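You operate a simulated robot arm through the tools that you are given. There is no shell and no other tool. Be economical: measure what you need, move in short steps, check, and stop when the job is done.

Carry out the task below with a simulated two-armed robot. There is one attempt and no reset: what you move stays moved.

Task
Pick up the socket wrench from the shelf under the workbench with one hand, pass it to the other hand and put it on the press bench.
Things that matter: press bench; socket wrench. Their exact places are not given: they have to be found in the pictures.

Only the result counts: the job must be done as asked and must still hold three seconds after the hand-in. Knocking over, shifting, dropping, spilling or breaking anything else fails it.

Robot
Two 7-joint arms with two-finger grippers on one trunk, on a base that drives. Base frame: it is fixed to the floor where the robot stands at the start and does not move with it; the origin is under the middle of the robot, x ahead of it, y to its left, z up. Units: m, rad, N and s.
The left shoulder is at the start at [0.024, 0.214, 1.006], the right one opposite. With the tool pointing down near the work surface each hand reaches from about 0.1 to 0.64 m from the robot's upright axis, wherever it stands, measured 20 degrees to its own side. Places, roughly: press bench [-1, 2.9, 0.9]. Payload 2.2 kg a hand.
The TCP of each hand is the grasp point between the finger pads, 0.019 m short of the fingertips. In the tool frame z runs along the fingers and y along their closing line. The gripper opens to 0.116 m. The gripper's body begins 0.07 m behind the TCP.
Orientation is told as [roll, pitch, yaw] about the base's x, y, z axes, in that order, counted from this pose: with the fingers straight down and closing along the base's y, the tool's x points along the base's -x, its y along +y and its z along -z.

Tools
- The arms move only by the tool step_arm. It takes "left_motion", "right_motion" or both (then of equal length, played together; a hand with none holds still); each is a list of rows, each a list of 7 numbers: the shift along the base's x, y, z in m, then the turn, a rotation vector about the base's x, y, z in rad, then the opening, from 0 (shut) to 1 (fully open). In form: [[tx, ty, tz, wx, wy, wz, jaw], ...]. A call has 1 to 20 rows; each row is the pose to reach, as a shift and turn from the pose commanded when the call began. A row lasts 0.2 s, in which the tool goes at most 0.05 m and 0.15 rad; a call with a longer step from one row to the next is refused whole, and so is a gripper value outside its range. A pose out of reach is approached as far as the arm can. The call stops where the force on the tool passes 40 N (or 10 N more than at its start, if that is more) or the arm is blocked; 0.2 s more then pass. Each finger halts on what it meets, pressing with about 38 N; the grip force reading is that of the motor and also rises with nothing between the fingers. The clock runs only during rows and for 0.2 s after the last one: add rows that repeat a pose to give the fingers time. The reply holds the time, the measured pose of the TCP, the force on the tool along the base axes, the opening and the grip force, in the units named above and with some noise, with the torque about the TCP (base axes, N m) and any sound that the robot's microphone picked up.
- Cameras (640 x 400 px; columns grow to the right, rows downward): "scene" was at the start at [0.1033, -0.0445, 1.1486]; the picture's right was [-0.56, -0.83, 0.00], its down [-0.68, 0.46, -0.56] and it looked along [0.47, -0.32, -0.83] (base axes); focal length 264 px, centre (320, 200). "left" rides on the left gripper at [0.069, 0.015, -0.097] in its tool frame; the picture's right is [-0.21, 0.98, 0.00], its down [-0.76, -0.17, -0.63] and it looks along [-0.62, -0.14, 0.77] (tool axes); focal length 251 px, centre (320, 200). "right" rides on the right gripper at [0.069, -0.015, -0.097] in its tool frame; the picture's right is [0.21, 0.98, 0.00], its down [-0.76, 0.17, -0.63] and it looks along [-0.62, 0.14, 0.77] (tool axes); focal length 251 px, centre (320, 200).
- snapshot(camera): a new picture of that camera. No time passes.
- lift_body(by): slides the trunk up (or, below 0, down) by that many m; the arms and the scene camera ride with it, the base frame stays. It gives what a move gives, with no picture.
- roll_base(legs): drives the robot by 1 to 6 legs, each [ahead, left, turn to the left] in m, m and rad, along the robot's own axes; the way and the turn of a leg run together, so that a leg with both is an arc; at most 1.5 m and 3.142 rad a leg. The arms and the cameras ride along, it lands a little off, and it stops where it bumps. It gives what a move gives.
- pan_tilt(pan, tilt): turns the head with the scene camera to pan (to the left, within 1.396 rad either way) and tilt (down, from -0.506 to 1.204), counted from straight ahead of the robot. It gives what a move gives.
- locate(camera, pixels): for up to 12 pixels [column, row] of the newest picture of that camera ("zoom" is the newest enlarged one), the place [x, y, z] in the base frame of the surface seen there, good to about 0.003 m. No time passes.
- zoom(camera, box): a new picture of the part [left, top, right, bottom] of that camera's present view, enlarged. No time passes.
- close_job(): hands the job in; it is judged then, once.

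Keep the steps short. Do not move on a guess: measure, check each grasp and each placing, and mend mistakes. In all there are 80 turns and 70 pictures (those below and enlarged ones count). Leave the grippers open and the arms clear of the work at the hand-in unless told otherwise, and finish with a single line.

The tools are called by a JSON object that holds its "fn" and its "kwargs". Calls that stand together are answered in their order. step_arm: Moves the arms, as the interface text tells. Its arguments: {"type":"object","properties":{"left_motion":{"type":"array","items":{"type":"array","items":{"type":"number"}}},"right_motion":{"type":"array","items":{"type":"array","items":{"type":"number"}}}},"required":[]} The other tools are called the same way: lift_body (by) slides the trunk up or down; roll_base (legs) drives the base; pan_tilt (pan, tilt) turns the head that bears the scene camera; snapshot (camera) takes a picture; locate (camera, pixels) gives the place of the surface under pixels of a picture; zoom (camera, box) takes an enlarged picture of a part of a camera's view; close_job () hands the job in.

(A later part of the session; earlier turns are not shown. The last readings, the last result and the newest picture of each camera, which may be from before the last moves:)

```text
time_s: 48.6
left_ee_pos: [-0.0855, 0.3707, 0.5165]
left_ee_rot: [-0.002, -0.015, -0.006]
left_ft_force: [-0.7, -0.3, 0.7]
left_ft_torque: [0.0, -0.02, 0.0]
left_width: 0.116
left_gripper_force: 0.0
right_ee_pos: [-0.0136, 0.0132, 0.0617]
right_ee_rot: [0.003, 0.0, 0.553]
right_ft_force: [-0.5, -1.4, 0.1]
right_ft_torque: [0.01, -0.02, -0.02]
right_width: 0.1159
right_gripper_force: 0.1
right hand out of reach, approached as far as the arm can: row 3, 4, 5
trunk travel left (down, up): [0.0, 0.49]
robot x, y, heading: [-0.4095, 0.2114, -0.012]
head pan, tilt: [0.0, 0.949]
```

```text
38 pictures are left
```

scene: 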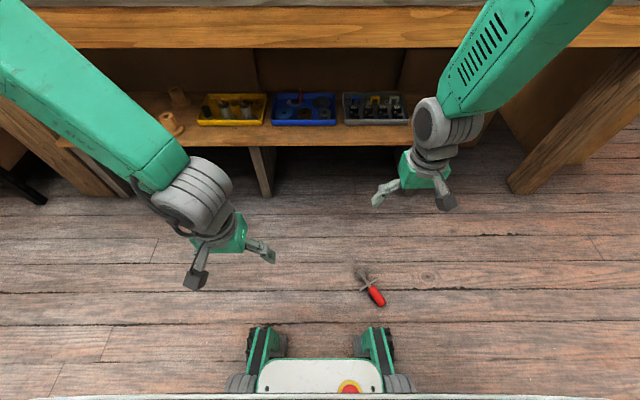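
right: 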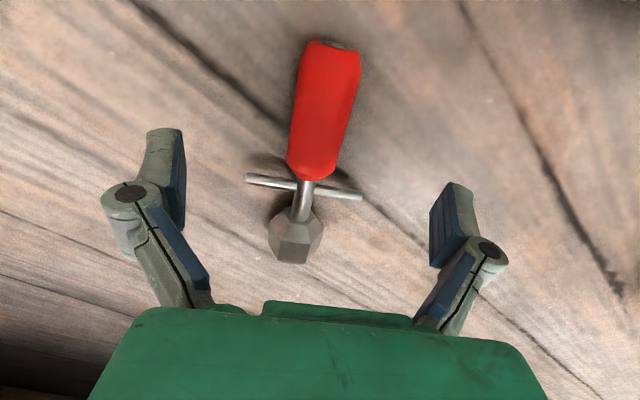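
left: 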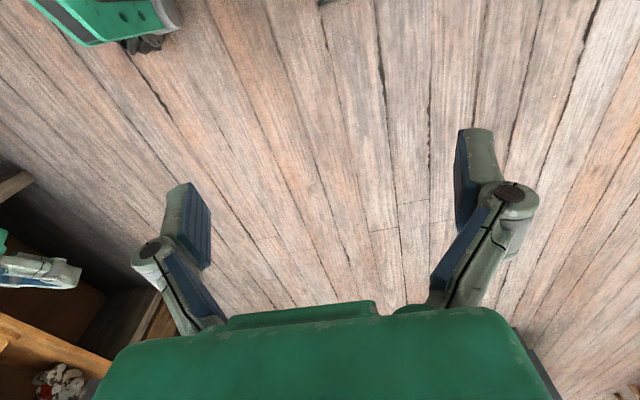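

At this distance the arm can only get down to z≈0.062. I'll raise the hand, shift the base left 0.07 and ahead 0.08 (keeping the right foot off the wrench), and tilt the fingers slightly along the handle.

{"fn": "step_arm", "kwargs": {"right_motion": [[-0.03, -0.03, 0.045, 0, 0, 0, 1], [-0.06, -0.05, 0.08, 0, 0, 0, 1], [-0.08, -0.07, 0.12, 0, 0, 0, 1], [-0.08, -0.07, 0.16, 0, 0, 0, 1]]}}

{"fn": "roll_base", "kwargs": {"legs": [[0, 0.07, 0], [0.08, 0, 0]]}}

{"fn": "snapshot", "kwargs": {"camera": "scene"}}

{"fn": "snapshot", "kwargs": {"camera": "right"}}

```text
refused: row 1 steps farther than a row can; nothing moved
```

```text
time_s: 50.2
left_ee_pos: [-0.0055, 0.4221, 0.52]
left_ee_rot: [0.014, -0.015, -0.011]
left_ft_force: [1.1, -1.9, -0.1]
left_ft_torque: [0.12, 0.0, 0.03]
left_width: 0.1162
left_gripper_force: 0.0
right_ee_pos: [0.0643, 0.07, 0.0582]
right_ee_rot: [0.016, -0.006, 0.549]
right_ft_force: [-0.2, -1.2, -0.3]
right_ft_torque: [0.12, 0.0, -0.03]
right_width: 0.1159
right_gripper_force: 0.1
trunk travel left (down, up): [0.0, 0.49]
robot x, y, heading: [-0.3269, 0.2719, -0.011]
head pan, tilt: [0.0, 0.949]
```

```text
37 pictures are left
```

scene: 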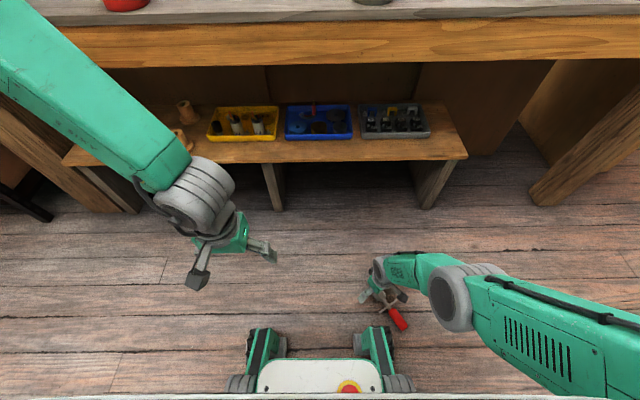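

```text
36 pictures are left
```

right: 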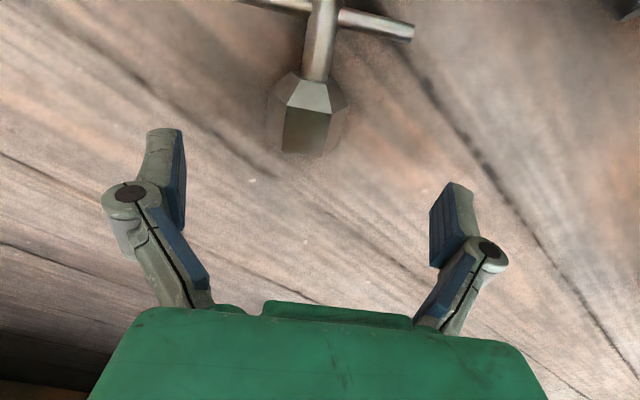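

The arm move was refused because its first step was too long, but the drive passed over the wrench safely. I'll raise the hand, then bring it back over the handle.

{"fn": "step_arm", "kwargs": {"right_motion": [[0, 0, 0.045, 0, 0, 0, 1], [0, 0, 0.09, 0, 0, 0, 1], [-0.03, -0.025, 0.1, 0, 0, 0, 1], [-0.06, -0.045, 0.1, 0, 0, 0, 1], [-0.078, -0.058, 0.1, 0, 0, 0, 1], [-0.078, -0.058, 0.1, 0, 0, 0, 1]]}}

{"fn": "snapshot", "kwargs": {"camera": "right"}}

```text
time_s: 51.6
left_ee_pos: [-0.0069, 0.4255, 0.5198]
left_ee_rot: [0.006, -0.019, -0.014]
left_ft_force: [1.3, -0.4, 0.2]
left_ft_torque: [0.04, -0.02, -0.02]
left_width: 0.1159
left_gripper_force: 0.1
right_ee_pos: [-0.0111, 0.0122, 0.1632]
right_ee_rot: [0.006, -0.005, 0.549]
right_ft_force: [0.6, 0.1, 0.0]
right_ft_torque: [0.02, 0.0, -0.06]
right_width: 0.1162
right_gripper_force: 0.0
trunk travel left (down, up): [0.0, 0.49]
robot x, y, heading: [-0.3258, 0.2717, -0.011]
head pan, tilt: [0.0, 0.949]
```

```text
35 pictures are left
```

right: 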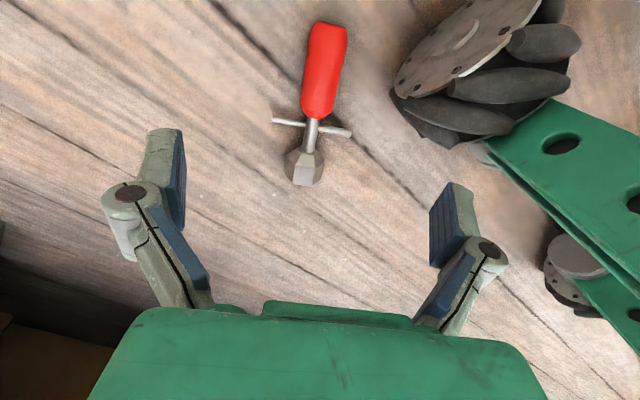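

The wrench hasn't moved, but the right wheel is near. I'll measure both.

{"fn": "locate", "kwargs": {"camera": "right", "pixels": [[335, 30], [325, 70], [317, 110], [302, 170], [395, 95], [440, 135], [500, 150], [560, 80], [430, 50], [490, 165], [570, 250]]}}

```text
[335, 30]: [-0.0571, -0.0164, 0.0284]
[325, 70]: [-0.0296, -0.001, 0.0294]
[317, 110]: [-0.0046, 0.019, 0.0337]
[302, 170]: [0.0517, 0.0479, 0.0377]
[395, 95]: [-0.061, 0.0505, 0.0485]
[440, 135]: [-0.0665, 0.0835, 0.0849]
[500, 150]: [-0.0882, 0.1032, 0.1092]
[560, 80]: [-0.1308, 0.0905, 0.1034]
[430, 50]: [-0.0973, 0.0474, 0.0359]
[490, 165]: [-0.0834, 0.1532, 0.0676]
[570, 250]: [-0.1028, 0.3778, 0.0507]
```

The wheel front at (-0.06,0.05) is too close to where the left finger would go. I'll shift the base left 0.06 and ahead 0.05, with the hand held high, so the wheel is beside the wrench and clear of it.

{"fn": "roll_base", "kwargs": {"legs": [[0, 0.06, 0.01], [0.05, 0, 0]]}}

{"fn": "step_arm", "kwargs": {"right_motion": [[-0.025, -0.025, 0, 0, 0, 0, 0.6], [-0.05, -0.055, 0, 0, 0, 0, 0.6], [-0.05, -0.055, -0.03, 0, 0, 0, 0.6], [-0.05, -0.055, -0.03, 0, 0, 0, 0.6]]}}

{"fn": "snapshot", "kwargs": {"camera": "right"}}

```text
time_s: 53.1
left_ee_pos: [0.0411, 0.4893, 0.5188]
left_ee_rot: [0.004, -0.017, -0.003]
left_ft_force: [-0.3, -0.4, -0.4]
left_ft_torque: [0.04, -0.03, 0.01]
left_width: 0.1161
left_gripper_force: 0.1
right_ee_pos: [0.0433, 0.076, 0.1629]
right_ee_rot: [0.004, -0.003, 0.558]
right_ft_force: [0.3, -0.9, 0.3]
right_ft_torque: [0.05, 0.0, -0.01]
right_width: 0.1161
right_gripper_force: 0.0
trunk travel left (down, up): [0.0, 0.49]
robot x, y, heading: [-0.2781, 0.3316, 0.002]
head pan, tilt: [0.0, 0.949]
```

```text
time_s: 54.1
left_ee_pos: [0.0403, 0.4783, 0.5225]
left_ee_rot: [0.02, -0.022, -0.004]
left_ft_force: [0.5, -0.1, 0.3]
left_ft_torque: [0.05, 0.0, 0.0]
left_width: 0.1161
left_gripper_force: 0.1
right_ee_pos: [-0.0057, 0.0162, 0.1297]
right_ee_rot: [0.014, -0.014, 0.558]
right_ft_force: [0.2, 0.5, 0.0]
right_ft_torque: [0.06, -0.02, 0.0]
right_width: 0.0696
right_gripper_force: 0.0
trunk travel left (down, up): [0.0, 0.49]
robot x, y, heading: [-0.2763, 0.3258, 0.004]
head pan, tilt: [0.0, 0.949]
```

```text
34 pictures are left
```

right: 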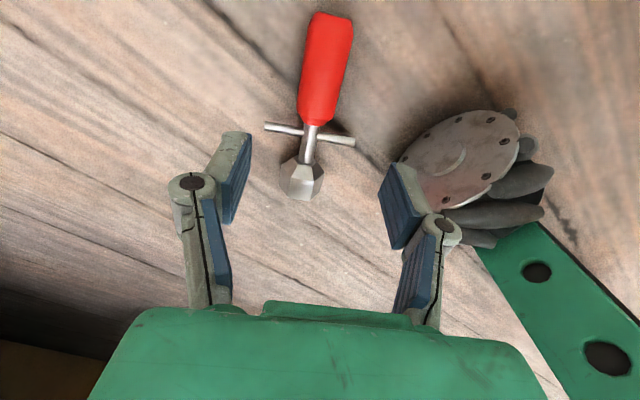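

Checking wheel clearance to the wrench and fingers again.

{"fn": "locate", "kwargs": {"camera": "right", "pixels": [[330, 25], [322, 65], [316, 100], [312, 120], [300, 180], [402, 160], [440, 195], [480, 200], [470, 110], [420, 130], [355, 141], [490, 240]]}}

{"fn": "zoom", "kwargs": {"camera": "right", "box": [240, 0, 560, 250]}}

```text
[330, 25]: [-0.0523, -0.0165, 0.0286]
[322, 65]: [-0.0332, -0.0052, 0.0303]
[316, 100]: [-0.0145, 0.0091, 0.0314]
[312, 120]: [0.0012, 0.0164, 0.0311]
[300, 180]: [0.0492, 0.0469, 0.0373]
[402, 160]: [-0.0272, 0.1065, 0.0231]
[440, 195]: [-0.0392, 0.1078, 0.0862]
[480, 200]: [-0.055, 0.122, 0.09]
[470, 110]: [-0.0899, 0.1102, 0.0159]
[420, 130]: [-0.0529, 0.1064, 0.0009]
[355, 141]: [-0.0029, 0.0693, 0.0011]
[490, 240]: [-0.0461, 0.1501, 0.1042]
```

```text
1.60 times, centred on (400, 125) of right
```

zoom: 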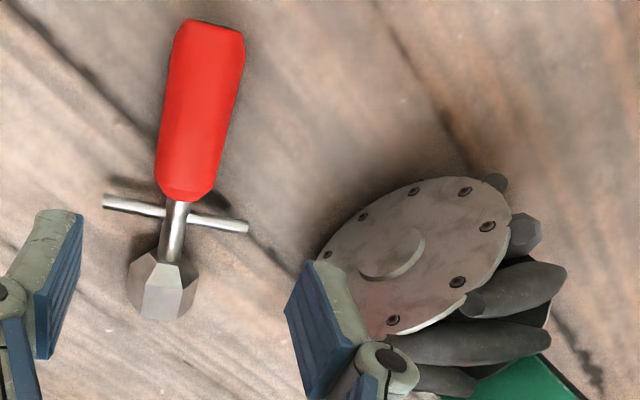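

The wheel is 5 cm clear of the finger. Descending along z to 0.026 with the half-open gripper.

{"fn": "step_arm", "kwargs": {"right_motion": [[-0.006, -0.006, -0.035, 0, 0, 0, 0.6], [-0.006, -0.006, -0.07, 0, 0, 0, 0.6], [-0.006, -0.006, -0.09, 0, 0, 0, 0.6], [-0.006, -0.006, -0.103, 0, 0, 0, 0.6], [-0.006, -0.006, -0.103, 0, 0, 0, 0.6]]}}

{"fn": "snapshot", "kwargs": {"camera": "right"}}

```text
time_s: 55.3
left_ee_pos: [0.0399, 0.4835, 0.5216]
left_ee_rot: [0.013, -0.02, -0.004]
left_ft_force: [0.3, 0.0, -0.3]
left_ft_torque: [0.03, 0.01, -0.02]
left_width: 0.1161
left_gripper_force: 0.0
right_ee_pos: [-0.0132, 0.0134, 0.029]
right_ee_rot: [0.009, -0.01, 0.557]
right_ft_force: [-0.2, 0.4, 0.7]
right_ft_torque: [0.01, 0.01, -0.02]
right_width: 0.0695
right_gripper_force: 0.0
trunk travel left (down, up): [0.0, 0.49]
robot x, y, heading: [-0.275, 0.3327, -0.004]
head pan, tilt: [0.0, 0.949]
```

```text
32 pictures are left
```

right: 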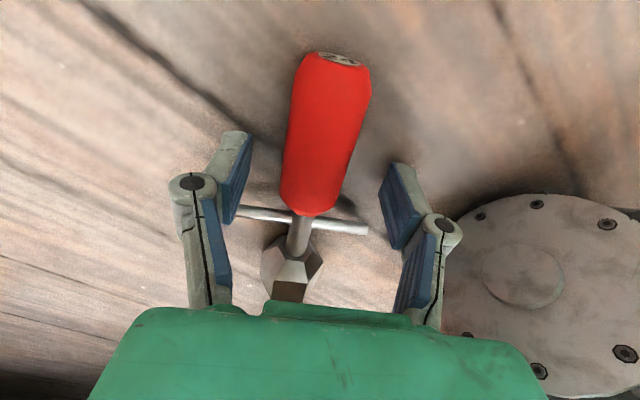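

The handle is centred between the pads (TCP projects to about [320,187]). I'll go 4 mm lower and 4 mm back along the handle, then close.

{"fn": "step_arm", "kwargs": {"right_motion": [[-0.0034, -0.002, -0.004, 0, 0, 0, 0.6], [-0.0034, -0.002, -0.004, 0, 0, 0, 0.4], [-0.0034, -0.002, -0.004, 0, 0, 0, 0], [-0.0034, -0.002, -0.004, 0, 0, 0, 0], [-0.0034, -0.002, -0.004, 0, 0, 0, 0], [-0.0034, -0.002, -0.004, 0, 0, 0, 0]]}}

{"fn": "snapshot", "kwargs": {"camera": "right"}}

```text
time_s: 56.7
left_ee_pos: [0.0398, 0.4871, 0.5218]
left_ee_rot: [0.012, -0.022, -0.002]
left_ft_force: [0.4, 0.0, 0.4]
left_ft_torque: [-0.03, 0.06, 0.01]
left_width: 0.1161
left_gripper_force: 0.1
right_ee_pos: [-0.0155, 0.0115, 0.0271]
right_ee_rot: [0.006, -0.013, 0.559]
right_ft_force: [2.5, 6.3, 22.2]
right_ft_torque: [0.02, 0.28, -0.41]
right_width: 0.0291
right_gripper_force: 38.0
trunk travel left (down, up): [0.0, 0.49]
robot x, y, heading: [-0.2764, 0.3333, -0.003]
head pan, tilt: [0.0, 0.949]
```

```text
31 pictures are left
```

right: 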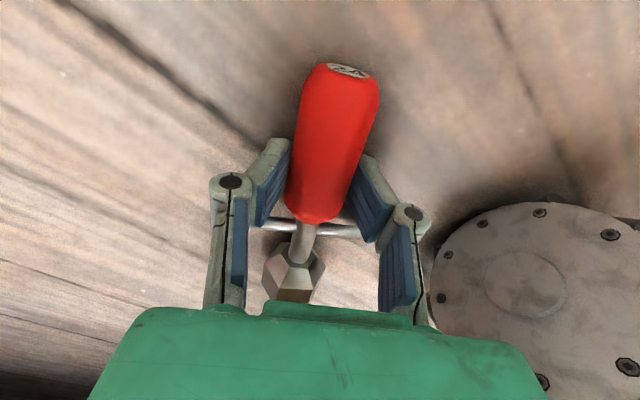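

Gripped (width 0.029, 38 N). Lifting slowly.

{"fn": "step_arm", "kwargs": {"right_motion": [[0, 0, 0.02, 0, 0, 0, 0], [0, 0, 0.05, 0, 0, 0, 0], [0, 0, 0.08, 0, 0, 0, 0], [0, 0, 0.11, 0, 0, 0, 0], [0, 0, 0.15, 0, 0, 0, 0], [0, 0, 0.19, 0, 0, 0, 0], [0, 0, 0.23, 0, 0, 0, 0], [0, 0, 0.27, 0, 0, 0, 0], [0, 0, 0.31, 0, 0, 0, 0], [0, 0, 0.35, 0, 0, 0, 0], [0, 0, 0.39, 0, 0, 0, 0], [0, 0, 0.43, 0, 0, 0, 0], [0, 0, 0.47, 0, 0, 0, 0]]}}

{"fn": "snapshot", "kwargs": {"camera": "right"}}

{"fn": "snapshot", "kwargs": {"camera": "scene"}}

```text
time_s: 59.5
left_ee_pos: [0.0382, 0.485, 0.5229]
left_ee_rot: [0.012, -0.021, -0.002]
left_ft_force: [0.7, 1.0, -0.2]
left_ft_torque: [0.0, 0.02, -0.01]
left_width: 0.116
left_gripper_force: 0.0
right_ee_pos: [-0.019, 0.0097, 0.4955]
right_ee_rot: [0.008, -0.009, 0.556]
right_ft_force: [-0.5, 0.3, -2.3]
right_ft_torque: [-0.02, -0.01, -0.03]
right_width: 0.0295
right_gripper_force: 38.6
trunk travel left (down, up): [0.0, 0.49]
robot x, y, heading: [-0.2777, 0.3326, 0.002]
head pan, tilt: [0.0, 0.949]
```

```text
30 pictures are left
```

right: 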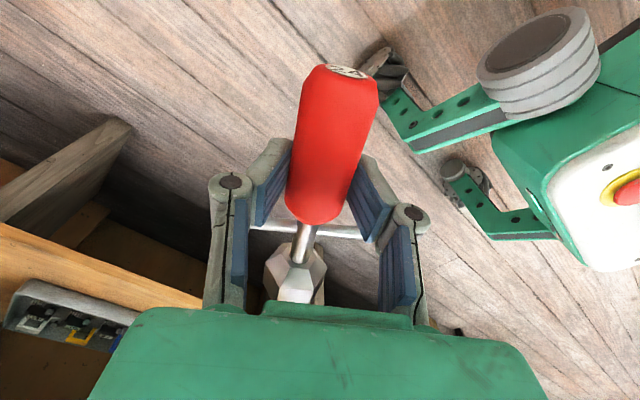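

```text
29 pictures are left
```

scene: 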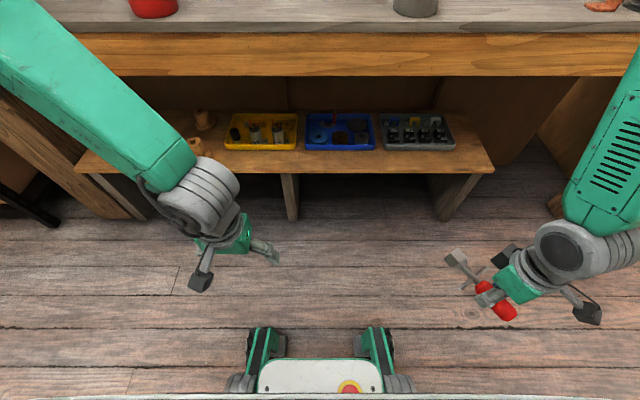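

The wrench is held. For the hand-over I'll yaw the right hand to -90° so the free handle end points left. The left hand will then take the handle end axially, fingers pointing right, so it can later stand the wrench upright.

{"fn": "step_arm", "kwargs": {"right_motion": [[0.003, 0.012, 0.002, 0, 0, -0.133, 0], [0.006, 0.024, 0.004, 0, 0, -0.266, 0], [0.008, 0.036, 0.006, 0, 0, -0.399, 0], [0.011, 0.048, 0.008, 0, 0, -0.532, 0], [0.014, 0.06, 0.01, 0, 0, -0.665, 0], [0.017, 0.072, 0.012, 0, 0, -0.798, 0], [0.02, 0.084, 0.014, 0, 0, -0.931, 0], [0.022, 0.096, 0.016, 0, 0, -1.064, 0], [0.025, 0.108, 0.018, 0, 0, -1.197, 0], [0.028, 0.12, 0.02, 0, 0, -1.33, 0], [0.031, 0.132, 0.022, 0, 0, -1.463, 0], [0.034, 0.144, 0.024, 0, 0, -1.596, 0], [0.037, 0.156, 0.026, 0, 0, -1.729, 0], [0.04, 0.168, 0.028, 0, 0, -1.862, 0], [0.042, 0.18, 0.03, 0, 0, -1.995, 0], [0.045, 0.19, 0.032, 0, 0, -2.126, 0]]}}

{"fn": "step_arm", "kwargs": {"left_motion": [[0, 0.03, 0.02, -0.14, 0, 0, 1], [0, 0.06, 0.03, -0.28, 0, 0, 1], [0, 0.06, 0.04, -0.42, 0, 0, 1], [0, 0.06, 0.05, -0.56, 0, 0, 1], [0, 0.06, 0.06, -0.7, 0, 0, 1], [0, 0.06, 0.07, -0.84, 0, 0, 1], [0, 0.06, 0.07, -0.98, 0, 0, 1], [0, 0.06, 0.07, -1.12, 0, 0, 1], [0, 0.06, 0.07, -1.26, 0, 0, 1], [0, 0.06, 0.07, -1.4, 0, 0, 1], [0, 0.06, 0.07, -1.54, 0, 0, 1], [0, 0.06, 0.07, -1.57, 0, 0, 1]]}}

{"fn": "snapshot", "kwargs": {"camera": "scene"}}

```text
time_s: 62.9
left_ee_pos: [0.0402, 0.4864, 0.5211]
left_ee_rot: [0.011, -0.022, -0.002]
left_ft_force: [-0.6, -0.6, 0.4]
left_ft_torque: [0.02, -0.01, 0.0]
left_width: 0.1163
left_gripper_force: 0.0
right_ee_pos: [0.0279, 0.2016, 0.5276]
right_ee_rot: [-0.009, 0.014, -1.602]
right_ft_force: [-0.2, 0.5, -1.9]
right_ft_torque: [-0.01, -0.03, 0.0]
right_width: 0.029
right_gripper_force: 37.5
trunk travel left (down, up): [0.0, 0.49]
robot x, y, heading: [-0.2801, 0.3298, 0.003]
head pan, tilt: [0.0, 0.949]
```

```text
time_s: 65.5
left_ee_pos: [0.0396, 0.5463, 0.5919]
left_ee_rot: [-1.56, -0.003, 0.022]
left_ft_force: [-0.1, 0.5, 0.3]
left_ft_torque: [-0.01, -0.02, 0.0]
left_width: 0.116
left_gripper_force: 0.1
right_ee_pos: [0.0293, 0.2025, 0.53]
right_ee_rot: [-0.002, 0.012, -1.594]
right_ft_force: [1.0, -0.2, -2.8]
right_ft_torque: [0.06, 0.01, 0.01]
right_width: 0.0294
right_gripper_force: 38.1
trunk travel left (down, up): [0.0, 0.49]
robot x, y, heading: [-0.2766, 0.332, 0.003]
head pan, tilt: [0.0, 0.949]
```

```text
28 pictures are left
```

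scene: 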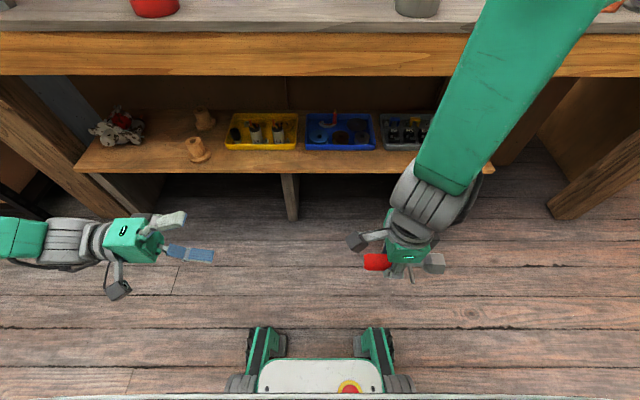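

Both hands are well posed. I'll measure the handle end at [370,262] with a zoom.

{"fn": "zoom", "kwargs": {"camera": "scene", "box": [330, 220, 450, 295]}}

{"fn": "locate", "kwargs": {"camera": "scene", "pixels": [[365, 261], [370, 262], [378, 262], [386, 263], [376, 256], [376, 268], [353, 241], [360, 238]]}}

{"fn": "snapshot", "kwargs": {"camera": "right"}}

{"fn": "snapshot", "kwargs": {"camera": "left"}}

```text
5.33 times, centred on (390, 258) of scene
```

zoom: 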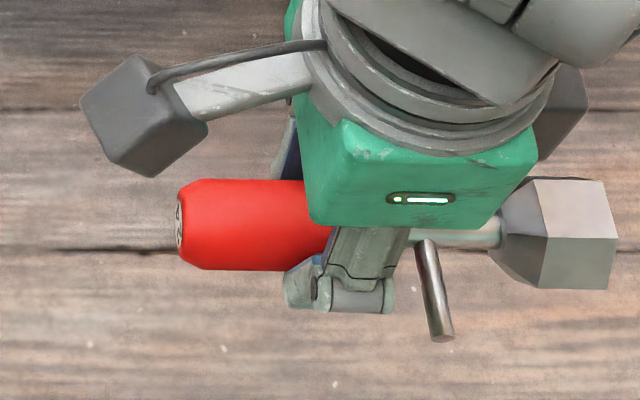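

```text
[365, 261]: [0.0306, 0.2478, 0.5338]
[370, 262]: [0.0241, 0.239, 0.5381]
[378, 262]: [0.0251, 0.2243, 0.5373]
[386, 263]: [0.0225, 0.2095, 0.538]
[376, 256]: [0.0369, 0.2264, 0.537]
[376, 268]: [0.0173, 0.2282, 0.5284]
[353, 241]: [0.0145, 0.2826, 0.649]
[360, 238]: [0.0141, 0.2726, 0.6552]
```

```text
26 pictures are left
```

right: 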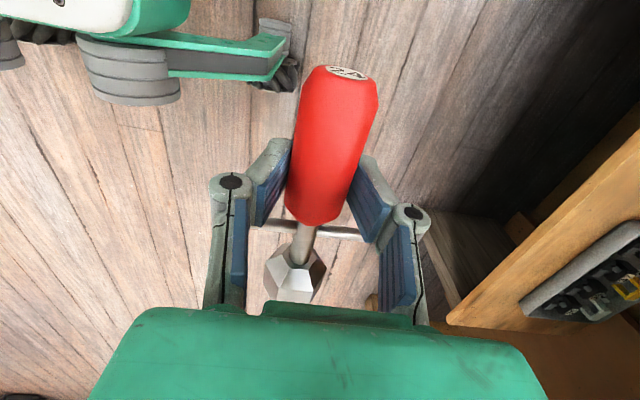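

```text
25 pictures are left
```

left: 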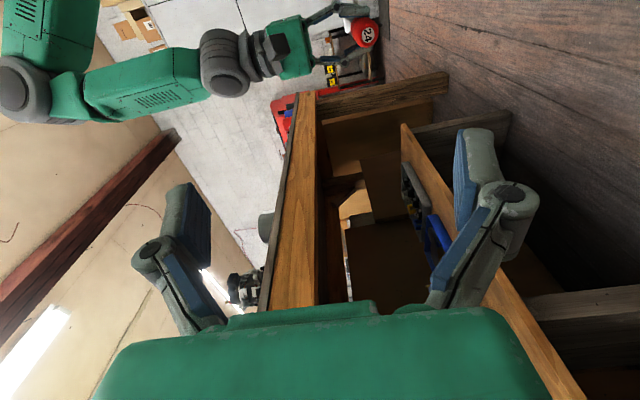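

The handle axis is at x≈0.027, z≈0.523, with its end at y≈0.249. The right wrist camera box sits at z>0.61 and stays clear. I'll move the left hand to y≈0.31, aligned and half open.

{"fn": "step_arm", "kwargs": {"left_motion": [[-0.004, 0, -0.03, 0, 0, 0, 0.6], [-0.008, 0, -0.06, 0, 0, 0, 0.6], [-0.012, -0.03, -0.069, 0, 0, -0.02, 0.6], [-0.012, -0.075, -0.069, 0, 0, -0.02, 0.6], [-0.012, -0.12, -0.069, 0, 0, -0.02, 0.6], [-0.012, -0.165, -0.069, 0, 0, -0.02, 0.6], [-0.012, -0.21, -0.069, 0, 0, -0.02, 0.6], [-0.012, -0.236, -0.069, 0, 0, -0.02, 0.6], [-0.012, -0.236, -0.069, 0, 0, -0.02, 0.6]]}}

{"fn": "snapshot", "kwargs": {"camera": "left"}}

{"fn": "zoom", "kwargs": {"camera": "scene", "box": [270, 200, 450, 310]}}

```text
time_s: 67.5
left_ee_pos: [0.0254, 0.3089, 0.5224]
left_ee_rot: [-1.557, 0.0, 0.002]
left_ft_force: [-0.8, 0.3, 0.5]
left_ft_torque: [0.0, 0.0, 0.02]
left_width: 0.0698
left_gripper_force: 0.0
right_ee_pos: [0.0296, 0.2026, 0.5304]
right_ee_rot: [-0.005, 0.018, -1.598]
right_ft_force: [-0.6, -0.5, -2.5]
right_ft_torque: [0.0, 0.0, -0.04]
right_width: 0.0288
right_gripper_force: 38.2
trunk travel left (down, up): [0.0, 0.49]
robot x, y, heading: [-0.2772, 0.3312, 0.006]
head pan, tilt: [0.0, 0.949]
```

```text
24 pictures are left
```

left: 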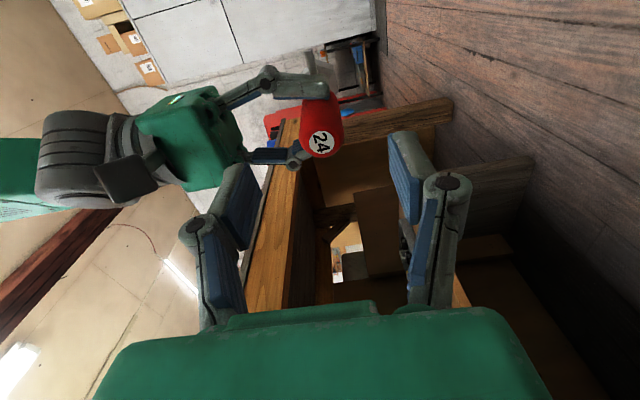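

```text
3.56 times, centred on (360, 255) of scene
```

zoom: 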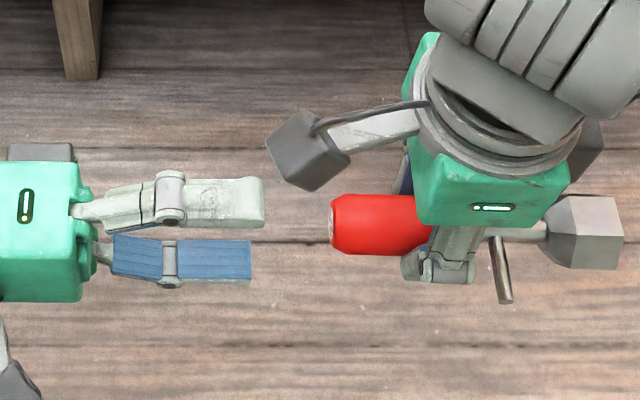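

Checking alignment: locating the handle end in both views.

{"fn": "locate", "kwargs": {"camera": "left", "pixels": [[322, 143], [310, 135], [333, 150], [322, 110]]}}

{"fn": "locate", "kwargs": {"camera": "zoom", "pixels": [[345, 212], [380, 215], [250, 195], [240, 262], [335, 165], [300, 180]]}}

```text
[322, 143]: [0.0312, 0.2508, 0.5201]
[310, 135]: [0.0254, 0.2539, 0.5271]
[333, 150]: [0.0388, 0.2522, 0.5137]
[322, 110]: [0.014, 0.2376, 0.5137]
```

```text
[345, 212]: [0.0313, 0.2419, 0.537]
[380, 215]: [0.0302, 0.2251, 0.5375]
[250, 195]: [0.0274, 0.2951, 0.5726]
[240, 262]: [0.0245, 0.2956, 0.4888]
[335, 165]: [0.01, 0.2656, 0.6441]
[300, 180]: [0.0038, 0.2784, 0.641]
```

The handle end centre is at about (0.030,0.251,0.521). The left hand is within 4 mm, so I'll correct that, advance to y≈0.234 and close.

{"fn": "step_arm", "kwargs": {"left_motion": [[0.004, -0.03, 0, 0, 0, 0, 0.6], [0.004, -0.055, 0, 0, 0, 0, 0.6], [0.004, -0.075, 0, 0, 0, 0, 0.6], [0.004, -0.075, 0, 0, 0, 0, 0.6]]}}

{"fn": "zoom", "kwargs": {"camera": "scene", "box": [270, 200, 450, 310]}}

{"fn": "snapshot", "kwargs": {"camera": "left"}}

```text
time_s: 68.5
left_ee_pos: [0.0294, 0.2343, 0.5199]
left_ee_rot: [-1.558, 0.001, 0.0]
left_ft_force: [0.0, 0.0, 0.7]
left_ft_torque: [-0.01, 0.0, 0.0]
left_width: 0.0695
left_gripper_force: 0.1
right_ee_pos: [0.0301, 0.2027, 0.5292]
right_ee_rot: [-0.004, 0.02, -1.598]
right_ft_force: [-0.5, -0.5, -2.6]
right_ft_torque: [0.03, 0.0, 0.01]
right_width: 0.0289
right_gripper_force: 37.9
trunk travel left (down, up): [0.0, 0.49]
robot x, y, heading: [-0.2764, 0.3306, 0.0]
head pan, tilt: [0.0, 0.949]
```

```text
3.56 times, centred on (360, 255) of scene
```

zoom: 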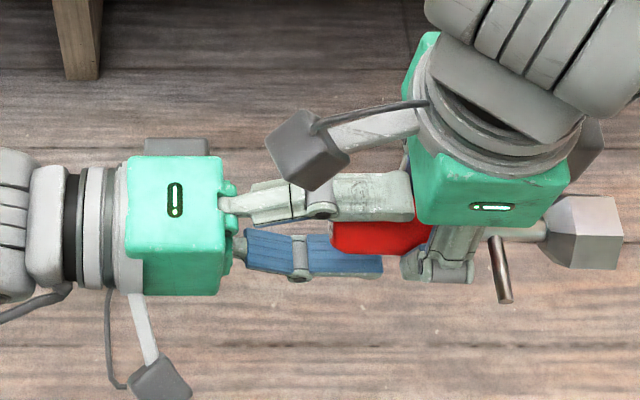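

```text
21 pictures are left
```

left: 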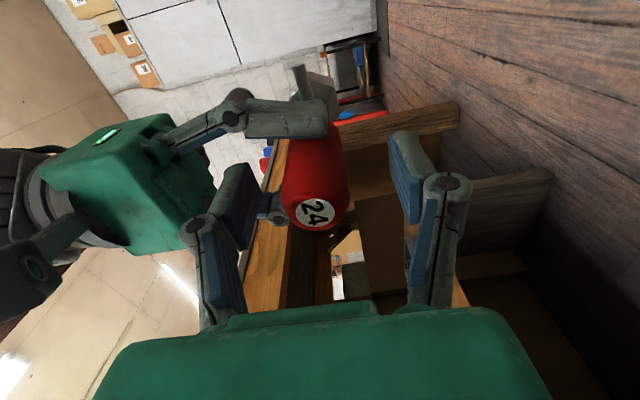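

The left fingers straddle the handle end. Closing the left gripper while the right holds.

{"fn": "step_arm", "kwargs": {"left_motion": [[0, 0, 0, 0, 0, 0, 0.45], [0, 0, 0, 0, 0, 0, 0.3], [0, 0, 0, 0, 0, 0, 0], [0, 0, 0, 0, 0, 0, 0], [0, 0, 0, 0, 0, 0, 0]]}}

```text
time_s: 69.7
left_ee_pos: [0.0288, 0.2338, 0.5217]
left_ee_rot: [-1.562, -0.001, 0.0]
left_ft_force: [-0.7, 3.0, 24.2]
left_ft_torque: [-0.46, -0.08, -0.02]
left_width: 0.0323
left_gripper_force: 37.8
right_ee_pos: [0.0313, 0.202, 0.5304]
right_ee_rot: [-0.003, 0.018, -1.598]
right_ft_force: [1.6, -3.0, -26.2]
right_ft_torque: [-0.31, 0.04, -0.01]
right_width: 0.0288
right_gripper_force: 38.0
trunk travel left (down, up): [0.0, 0.49]
robot x, y, heading: [-0.2774, 0.3299, -0.0]
head pan, tilt: [0.0, 0.949]
```

Both grip, but there's a 24 N vertical preload, meaning the left hand sits slightly low. I'll ease the left hand up 3 mm.

{"fn": "step_arm", "kwargs": {"left_motion": [[0, 0, 0.0015, 0, 0, 0, 0], [0, 0, 0.003, 0, 0, 0, 0], [0, 0, 0.003, 0, 0, 0, 0]]}}

{"fn": "snapshot", "kwargs": {"camera": "left"}}

```text
time_s: 70.5
left_ee_pos: [0.031, 0.2351, 0.5219]
left_ee_rot: [-1.555, 0.001, 0.002]
left_ft_force: [-7.8, -3.4, 6.6]
left_ft_torque: [-0.08, -0.2, -0.24]
left_width: 0.0323
left_gripper_force: 38.0
right_ee_pos: [0.0314, 0.2027, 0.5304]
right_ee_rot: [-0.003, 0.019, -1.599]
right_ft_force: [7.9, 2.2, -8.6]
right_ft_torque: [-0.02, 0.12, -0.02]
right_width: 0.0289
right_gripper_force: 38.2
trunk travel left (down, up): [0.0, 0.49]
robot x, y, heading: [-0.2753, 0.3312, -0.001]
head pan, tilt: [0.0, 0.949]
```

```text
20 pictures are left
```

left: 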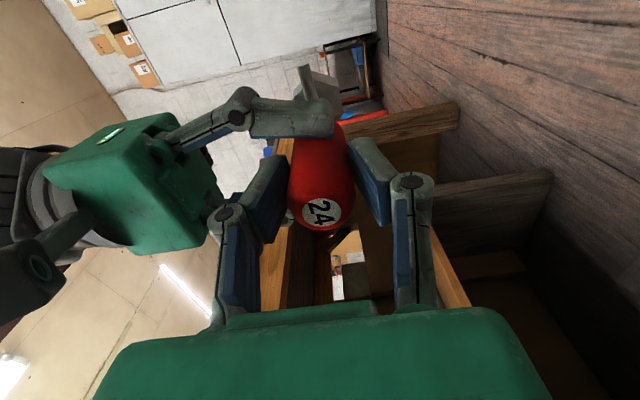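

The preload is down and the left pads hold the handle squarely. Opening the right gripper and checking that the left holds.

{"fn": "step_arm", "kwargs": {"right_motion": [[0, 0, 0, 0, 0, 0, 0.3], [0, 0, 0, 0, 0, 0, 0.6], [0, 0, 0, 0, 0, 0, 0.6]]}}

{"fn": "snapshot", "kwargs": {"camera": "left"}}

```text
time_s: 71.3
left_ee_pos: [0.0325, 0.2348, 0.5224]
left_ee_rot: [-1.557, -0.002, 0.006]
left_ft_force: [0.6, -0.3, 0.5]
left_ft_torque: [0.09, -0.01, 0.0]
left_width: 0.0321
left_gripper_force: 38.0
right_ee_pos: [0.0311, 0.2026, 0.5303]
right_ee_rot: [-0.002, 0.02, -1.599]
right_ft_force: [-0.2, -1.0, -0.7]
right_ft_torque: [0.01, 0.0, 0.0]
right_width: 0.0696
right_gripper_force: 0.1
trunk travel left (down, up): [0.0, 0.49]
robot x, y, heading: [-0.2771, 0.3317, -0.0]
head pan, tilt: [0.0, 0.949]
```

```text
19 pictures are left
```

left: 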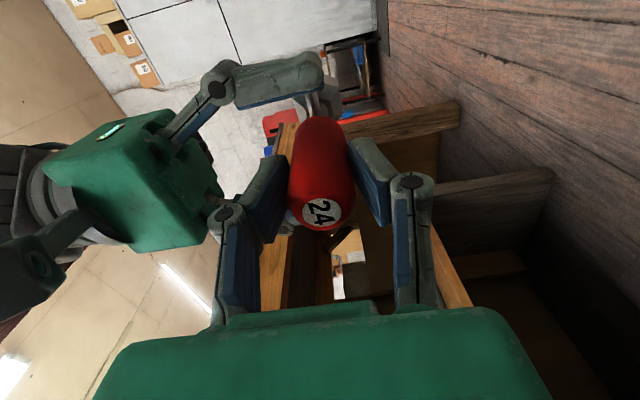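

The left hand holds the wrench alone. Withdrawing the right hand straight up, then to the right.

{"fn": "step_arm", "kwargs": {"right_motion": [[0, 0, 0.03, 0, 0, 0, 0.6], [0, 0, 0.07, 0, 0, 0, 0.6], [0, 0, 0.11, 0, 0, 0, 0.6], [0, 0, 0.13, 0, 0, 0, 0.6], [0, -0.04, 0.13, 0, 0, 0, 0.6], [0, -0.08, 0.13, 0, 0, 0, 0.6], [0, -0.12, 0.13, 0, 0, 0, 0.6], [0, -0.16, 0.13, 0, 0, 0, 0.6], [0, -0.2, 0.13, 0, 0, 0, 0.6]]}}

{"fn": "step_arm", "kwargs": {"right_motion": [[0, 0, 0, 0, 0, 0.14, 0.6], [0, 0, 0, 0, 0, 0.28, 0.6], [0, 0, 0, 0, 0, 0.42, 0.6], [0, 0, 0, 0, 0, 0.56, 0.6], [0, 0, 0, 0, 0, 0.7, 0.6], [0, 0, 0, 0, 0, 0.84, 0.6], [0, 0, 0, 0, 0, 0.98, 0.6], [0, 0, 0, 0, 0, 1.12, 0.6], [0, 0, 0, 0, 0, 1.26, 0.6], [0, 0, 0, 0, 0, 1.4, 0.6], [0, 0, 0, 0, 0, 1.54, 0.6]], "left_motion": [[0, 0.01, 0.01, 0.13, 0, 0, 0], [0, 0.02, 0.02, 0.26, 0, 0, 0], [0, 0.03, 0.03, 0.39, 0, 0, 0], [0, 0.04, 0.04, 0.52, 0, 0, 0], [0, 0.05, 0.05, 0.65, 0, 0, 0], [0, 0.06, 0.06, 0.78, 0, 0, 0], [0, 0.07, 0.07, 0.91, 0, 0, 0], [0, 0.08, 0.07, 1.04, 0, 0, 0], [0, 0.09, 0.07, 1.17, 0, 0, 0], [0, 0.1, 0.07, 1.3, 0, 0, 0], [0, 0.11, 0.07, 1.43, 0, 0, 0]]}}

{"fn": "snapshot", "kwargs": {"camera": "scene"}}

```text
time_s: 71.9
left_ee_pos: [0.0168, 0.2323, 0.5234]
left_ee_rot: [-1.565, 0.008, -0.018]
left_ft_force: [-21.8, 7.1, -0.2]
left_ft_torque: [0.09, -0.02, -0.48]
left_width: 0.0323
left_gripper_force: 37.6
right_ee_pos: [-0.012, 0.1996, 0.5354]
right_ee_rot: [-0.161, 0.029, -1.639]
right_ft_force: [22.4, -5.9, -0.6]
right_ft_torque: [-0.07, -0.24, -0.48]
right_width: 0.0861
right_gripper_force: 12.6
trunk travel left (down, up): [0.0, 0.49]
robot x, y, heading: [-0.2767, 0.3309, -0.001]
head pan, tilt: [0.0, 0.949]
stopped in row 2 (left hand): the force on the tool passed its limit at 48 N (the readings are from after the stop); the commanded pose is now the measured one
```

```text
time_s: 73.0
left_ee_pos: [0.0154, 0.2755, 0.5678]
left_ee_rot: [-0.974, 0.015, -0.017]
left_ft_force: [-6.2, -15.6, -6.7]
left_ft_torque: [-0.39, 0.19, -0.51]
left_width: 0.032
left_gripper_force: 37.8
right_ee_pos: [-0.0135, 0.203, 0.5372]
right_ee_rot: [-0.152, 0.09, -1.051]
right_ft_force: [5.1, 15.2, 5.0]
right_ft_torque: [0.31, -0.17, 0.53]
right_width: 0.0785
right_gripper_force: 6.4
trunk travel left (down, up): [0.0, 0.49]
robot x, y, heading: [-0.2761, 0.3296, 0.005]
head pan, tilt: [0.0, 0.949]
stopped in row 5 (left hand): the force on the tool passed its limit at 44 N (the readings are from after the stop); the commanded pose is now the measured one
```

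```text
18 pictures are left
```

scene: 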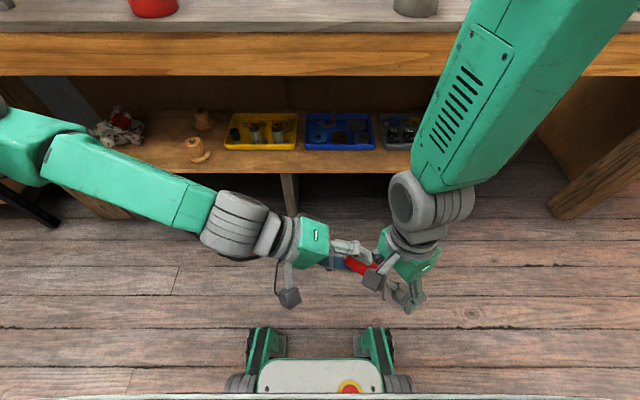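

The right hand was obstructed while withdrawing and the second call turned both while in contact. I'll stop and look closely.

{"fn": "zoom", "kwargs": {"camera": "scene", "box": [290, 215, 450, 325]}}

{"fn": "snapshot", "kwargs": {"camera": "right"}}

{"fn": "snapshot", "kwargs": {"camera": "left"}}

```text
3.64 times, centred on (370, 270) of scene
```

zoom: 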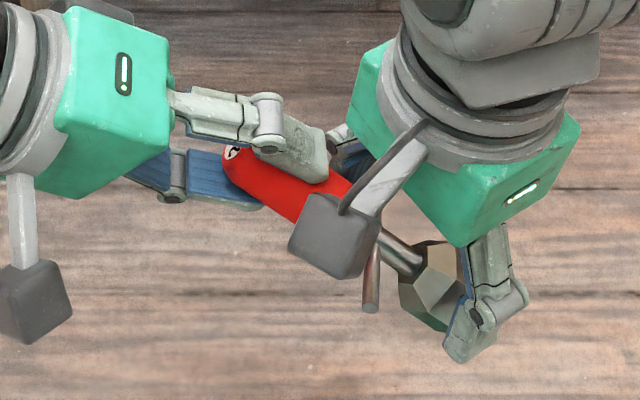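

```text
16 pictures are left
```

right: 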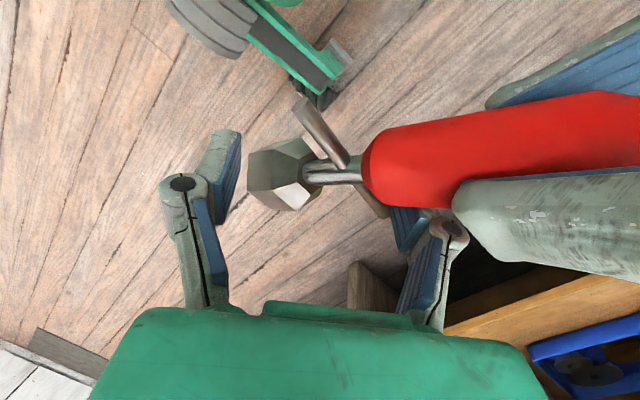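

```text
15 pictures are left
```

left: 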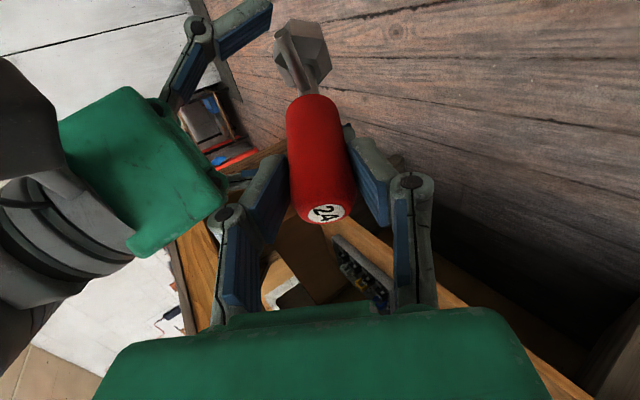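

The wrench is still firmly in the left hand. The right hand's front finger touches it near the cross bar. I'll open the right gripper fully to break contact and read the forces.

{"fn": "step_arm", "kwargs": {"right_motion": [[0, 0, 0, 0, 0, 0, 0.85], [0, 0, 0, 0, 0, 0, 1], [0, 0, 0, 0, 0, 0, 1]]}}

{"fn": "snapshot", "kwargs": {"camera": "right"}}

```text
time_s: 73.8
left_ee_pos: [0.0184, 0.2787, 0.5694]
left_ee_rot: [-0.972, 0.011, -0.011]
left_ft_force: [0.8, -1.0, -3.1]
left_ft_torque: [0.07, -0.04, 0.0]
left_width: 0.0319
left_gripper_force: 37.8
right_ee_pos: [-0.0144, 0.2025, 0.5377]
right_ee_rot: [-0.156, 0.088, -1.052]
right_ft_force: [0.0, 0.1, -0.2]
right_ft_torque: [-0.04, 0.03, 0.0]
right_width: 0.1158
right_gripper_force: 0.0
trunk travel left (down, up): [0.0, 0.49]
robot x, y, heading: [-0.2745, 0.3346, 0.005]
head pan, tilt: [0.0, 0.949]
```

```text
14 pictures are left
```

right: 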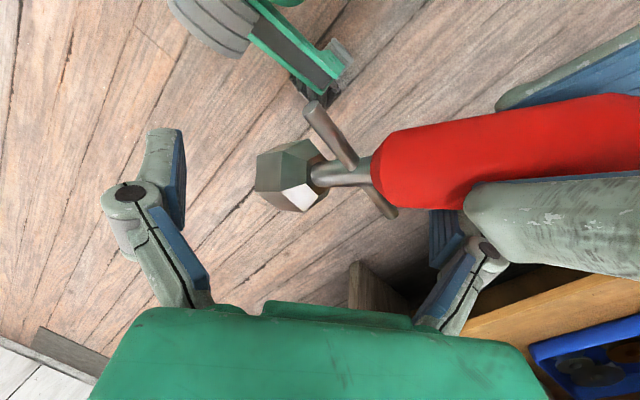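

Contact is released (forces near 0). In the right view both right fingers lie below the wrench, so moving the hand toward (+x,-y) and up draws it clear. I'll go slowly.

{"fn": "step_arm", "kwargs": {"right_motion": [[0.008, -0.018, 0.006, 0, 0, 0, 1], [0.016, -0.036, 0.012, 0, 0, 0, 1], [0.024, -0.054, 0.018, 0, 0, 0, 1], [0.032, -0.075, 0.025, 0, 0, 0, 1]]}}

{"fn": "zoom", "kwargs": {"camera": "scene", "box": [290, 195, 490, 325]}}

```text
time_s: 74.8
left_ee_pos: [0.0166, 0.2761, 0.5696]
left_ee_rot: [-0.973, 0.012, -0.011]
left_ft_force: [-0.8, -0.1, -3.1]
left_ft_torque: [0.08, -0.01, 0.01]
left_width: 0.0319
left_gripper_force: 38.0
right_ee_pos: [0.0164, 0.1248, 0.5611]
right_ee_rot: [-0.16, 0.083, -1.045]
right_ft_force: [0.0, -0.7, -0.1]
right_ft_torque: [0.03, -0.02, 0.02]
right_width: 0.1159
right_gripper_force: 0.1
trunk travel left (down, up): [0.0, 0.49]
robot x, y, heading: [-0.2779, 0.3305, 0.001]
head pan, tilt: [0.0, 0.949]
```

```text
3.08 times, centred on (390, 260) of scene
```

zoom: 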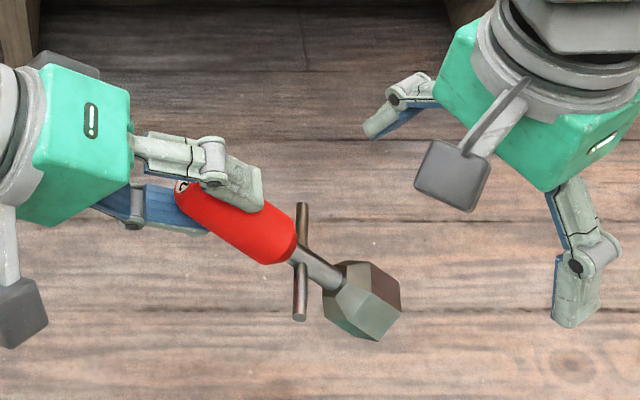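

Clear: the left hand alone holds the wrench, slightly swivelled in the pads. I'll move the right hand further away and turn the left fingers down so the wrench hangs nut-down.

{"fn": "step_arm", "kwargs": {"right_motion": [[0, -0.03, 0.01, 0.04, 0, 0.05, 1], [0, -0.06, 0.02, 0.08, 0, 0.1, 1], [0, -0.09, 0.03, 0.12, -0.03, 0.15, 1], [0, -0.11, 0.03, 0.15, -0.06, 0.2, 1], [0, -0.11, 0.03, 0.15, -0.06, 0.2, 1], [0, -0.11, 0.03, 0.15, -0.06, 0.2, 1], [0, -0.11, 0.03, 0.15, -0.06, 0.2, 1], [0, -0.11, 0.03, 0.15, -0.06, 0.2, 1], [0, -0.11, 0.03, 0.15, -0.06, 0.2, 1], [0, -0.11, 0.03, 0.15, -0.06, 0.2, 1]], "left_motion": [[-0.005, 0.02, 0.005, 0.1, 0, 0, 0], [-0.01, 0.04, 0.01, 0.2, 0, 0, 0], [-0.015, 0.06, 0.015, 0.3, 0, 0, 0], [-0.02, 0.08, 0.02, 0.4, 0, 0, 0], [-0.02, 0.1, 0.025, 0.5, 0, 0, 0], [-0.02, 0.12, 0.03, 0.6, 0, 0, 0], [-0.02, 0.14, 0.035, 0.7, 0, 0, 0], [-0.02, 0.16, 0.04, 0.8, 0, 0, 0], [-0.02, 0.18, 0.045, 0.9, 0, 0, 0], [-0.02, 0.2, 0.05, 0.97, 0, 0, 0]]}}

{"fn": "snapshot", "kwargs": {"camera": "scene"}}

{"fn": "snapshot", "kwargs": {"camera": "left"}}

```text
time_s: 77.0
left_ee_pos: [-0.0004, 0.4767, 0.6201]
left_ee_rot: [-0.011, 0.02, 0.01]
left_ft_force: [-0.4, 0.0, -2.1]
left_ft_torque: [0.0, 0.0, -0.01]
left_width: 0.032
left_gripper_force: 38.0
right_ee_pos: [0.0145, 0.0139, 0.5921]
right_ee_rot: [-0.018, 0.169, -0.828]
right_ft_force: [0.2, -0.2, 0.6]
right_ft_torque: [-0.03, 0.0, -0.02]
right_width: 0.1161
right_gripper_force: 0.1
trunk travel left (down, up): [0.0, 0.49]
robot x, y, heading: [-0.2807, 0.3362, -0.002]
head pan, tilt: [0.0, 0.949]
```

```text
12 pictures are left
```

scene: 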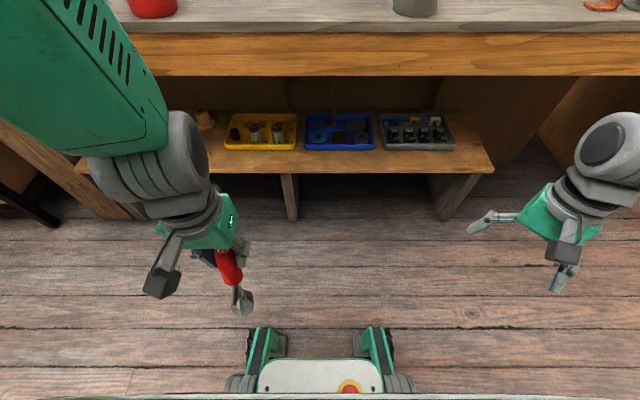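

```text
11 pictures are left
```

left: 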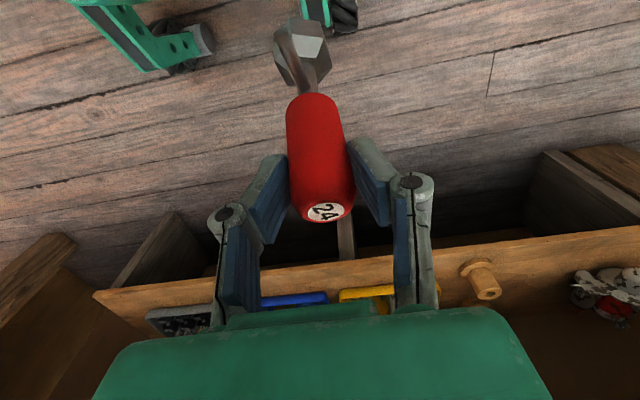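

The wrench is secure (2–3 N, width 0.032). I'll back up 0.3 m and turn left in small legs, checking the grip.

{"fn": "locate", "kwargs": {"camera": "left", "pixels": [[327, 213], [320, 190], [316, 150], [312, 105], [308, 75], [300, 55], [278, 55], [325, 60]]}}

{"fn": "roll_base", "kwargs": {"legs": [[-0.15, 0, 0], [-0.15, 0, 0], [0, 0, 0.3]]}}

{"fn": "roll_base", "kwargs": {"legs": [[0, 0, 0.3], [0, 0, 0.3], [0, 0, 0.3], [0, 0, 0.37]]}}

{"fn": "pan_tilt", "kwargs": {"pan": 0.05, "tilt": 0.3}}

{"fn": "snapshot", "kwargs": {"camera": "scene"}}

```text
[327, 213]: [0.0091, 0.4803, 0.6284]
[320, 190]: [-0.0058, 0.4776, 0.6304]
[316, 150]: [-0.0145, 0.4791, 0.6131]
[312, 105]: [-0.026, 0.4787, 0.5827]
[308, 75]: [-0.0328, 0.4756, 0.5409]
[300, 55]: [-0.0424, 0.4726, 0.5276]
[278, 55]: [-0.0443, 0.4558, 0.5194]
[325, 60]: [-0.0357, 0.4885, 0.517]
```

```text
time_s: 80.3
left_ee_pos: [-0.3483, 0.5505, 0.6209]
left_ee_rot: [-0.008, 0.017, 0.301]
left_ft_force: [0.4, -0.1, -2.6]
left_ft_torque: [0.01, -0.02, -0.02]
left_width: 0.0316
left_gripper_force: 38.3
right_ee_pos: [-0.1982, 0.1143, 0.5922]
right_ee_rot: [-0.019, 0.168, -0.532]
right_ft_force: [0.9, -0.5, -1.0]
right_ft_torque: [0.0, 0.03, 0.01]
right_width: 0.1162
right_gripper_force: 0.1
trunk travel left (down, up): [0.0, 0.49]
robot x, y, heading: [-0.5717, 0.3365, 0.297]
head pan, tilt: [0.0, 0.949]
```

```text
time_s: 84.8
left_ee_pos: [-0.716, 0.6085, 0.6209]
left_ee_rot: [-0.011, 0.015, 1.58]
left_ft_force: [0.1, 0.4, -3.1]
left_ft_torque: [0.01, 0.01, 0.0]
left_width: 0.0322
left_gripper_force: 38.5
right_ee_pos: [-0.2553, 0.6262, 0.5929]
right_ee_rot: [-0.018, 0.168, 0.746]
right_ft_force: [0.1, 0.4, -0.1]
right_ft_torque: [0.02, 0.0, 0.0]
right_width: 0.1161
right_gripper_force: 0.1
trunk travel left (down, up): [0.0, 0.49]
robot x, y, heading: [-0.576, 0.3323, 1.576]
head pan, tilt: [0.0, 0.949]
```

```text
time_s: 85.8
left_ee_pos: [-0.7174, 0.6073, 0.6211]
left_ee_rot: [-0.01, 0.012, 1.581]
left_ft_force: [0.4, -0.6, -2.2]
left_ft_torque: [0.03, 0.0, 0.03]
left_width: 0.0323
left_gripper_force: 38.0
right_ee_pos: [-0.2556, 0.624, 0.5935]
right_ee_rot: [-0.018, 0.167, 0.745]
right_ft_force: [0.5, -0.1, -0.4]
right_ft_torque: [-0.01, -0.02, -0.02]
right_width: 0.1161
right_gripper_force: 0.1
trunk travel left (down, up): [0.0, 0.49]
robot x, y, heading: [-0.5708, 0.3313, 1.571]
head pan, tilt: [0.051, 0.3]
```

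```text
10 pictures are left
```

scene: 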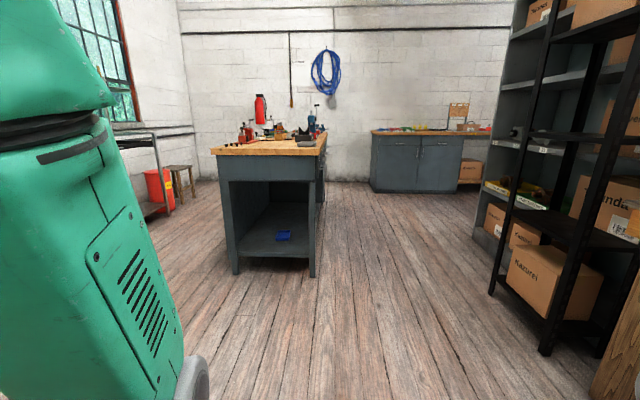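

The wrench is still held. Locating the benches to see which one lies at (-1, 2.9).

{"fn": "locate", "kwargs": {"camera": "scene", "pixels": [[220, 153], [270, 151], [313, 151], [325, 137], [270, 146], [300, 146], [240, 141], [430, 131], [320, 272], [238, 270], [312, 135], [245, 135]]}}

{"fn": "zoom", "kwargs": {"camera": "scene", "box": [200, 85, 360, 185]}}

```text
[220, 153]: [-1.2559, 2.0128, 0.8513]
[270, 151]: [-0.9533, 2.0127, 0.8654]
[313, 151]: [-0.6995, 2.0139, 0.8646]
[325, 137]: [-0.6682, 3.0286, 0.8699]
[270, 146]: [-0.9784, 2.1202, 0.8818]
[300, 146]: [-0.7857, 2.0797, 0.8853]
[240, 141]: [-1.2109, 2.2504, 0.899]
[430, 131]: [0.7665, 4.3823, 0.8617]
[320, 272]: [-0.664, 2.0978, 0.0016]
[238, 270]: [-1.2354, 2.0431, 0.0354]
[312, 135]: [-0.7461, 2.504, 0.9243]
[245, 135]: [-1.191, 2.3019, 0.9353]
```

```text
4.00 times, centred on (280, 135) of scene
```

zoom: 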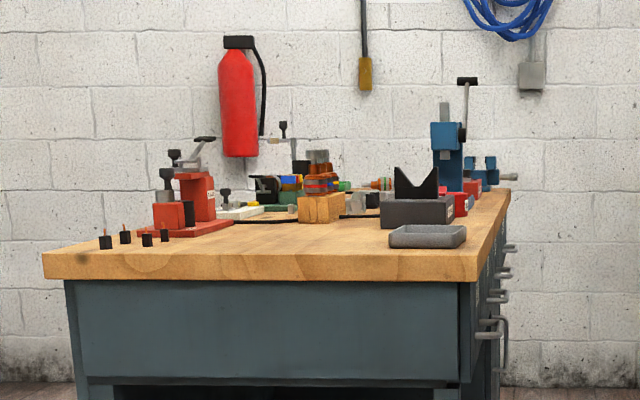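

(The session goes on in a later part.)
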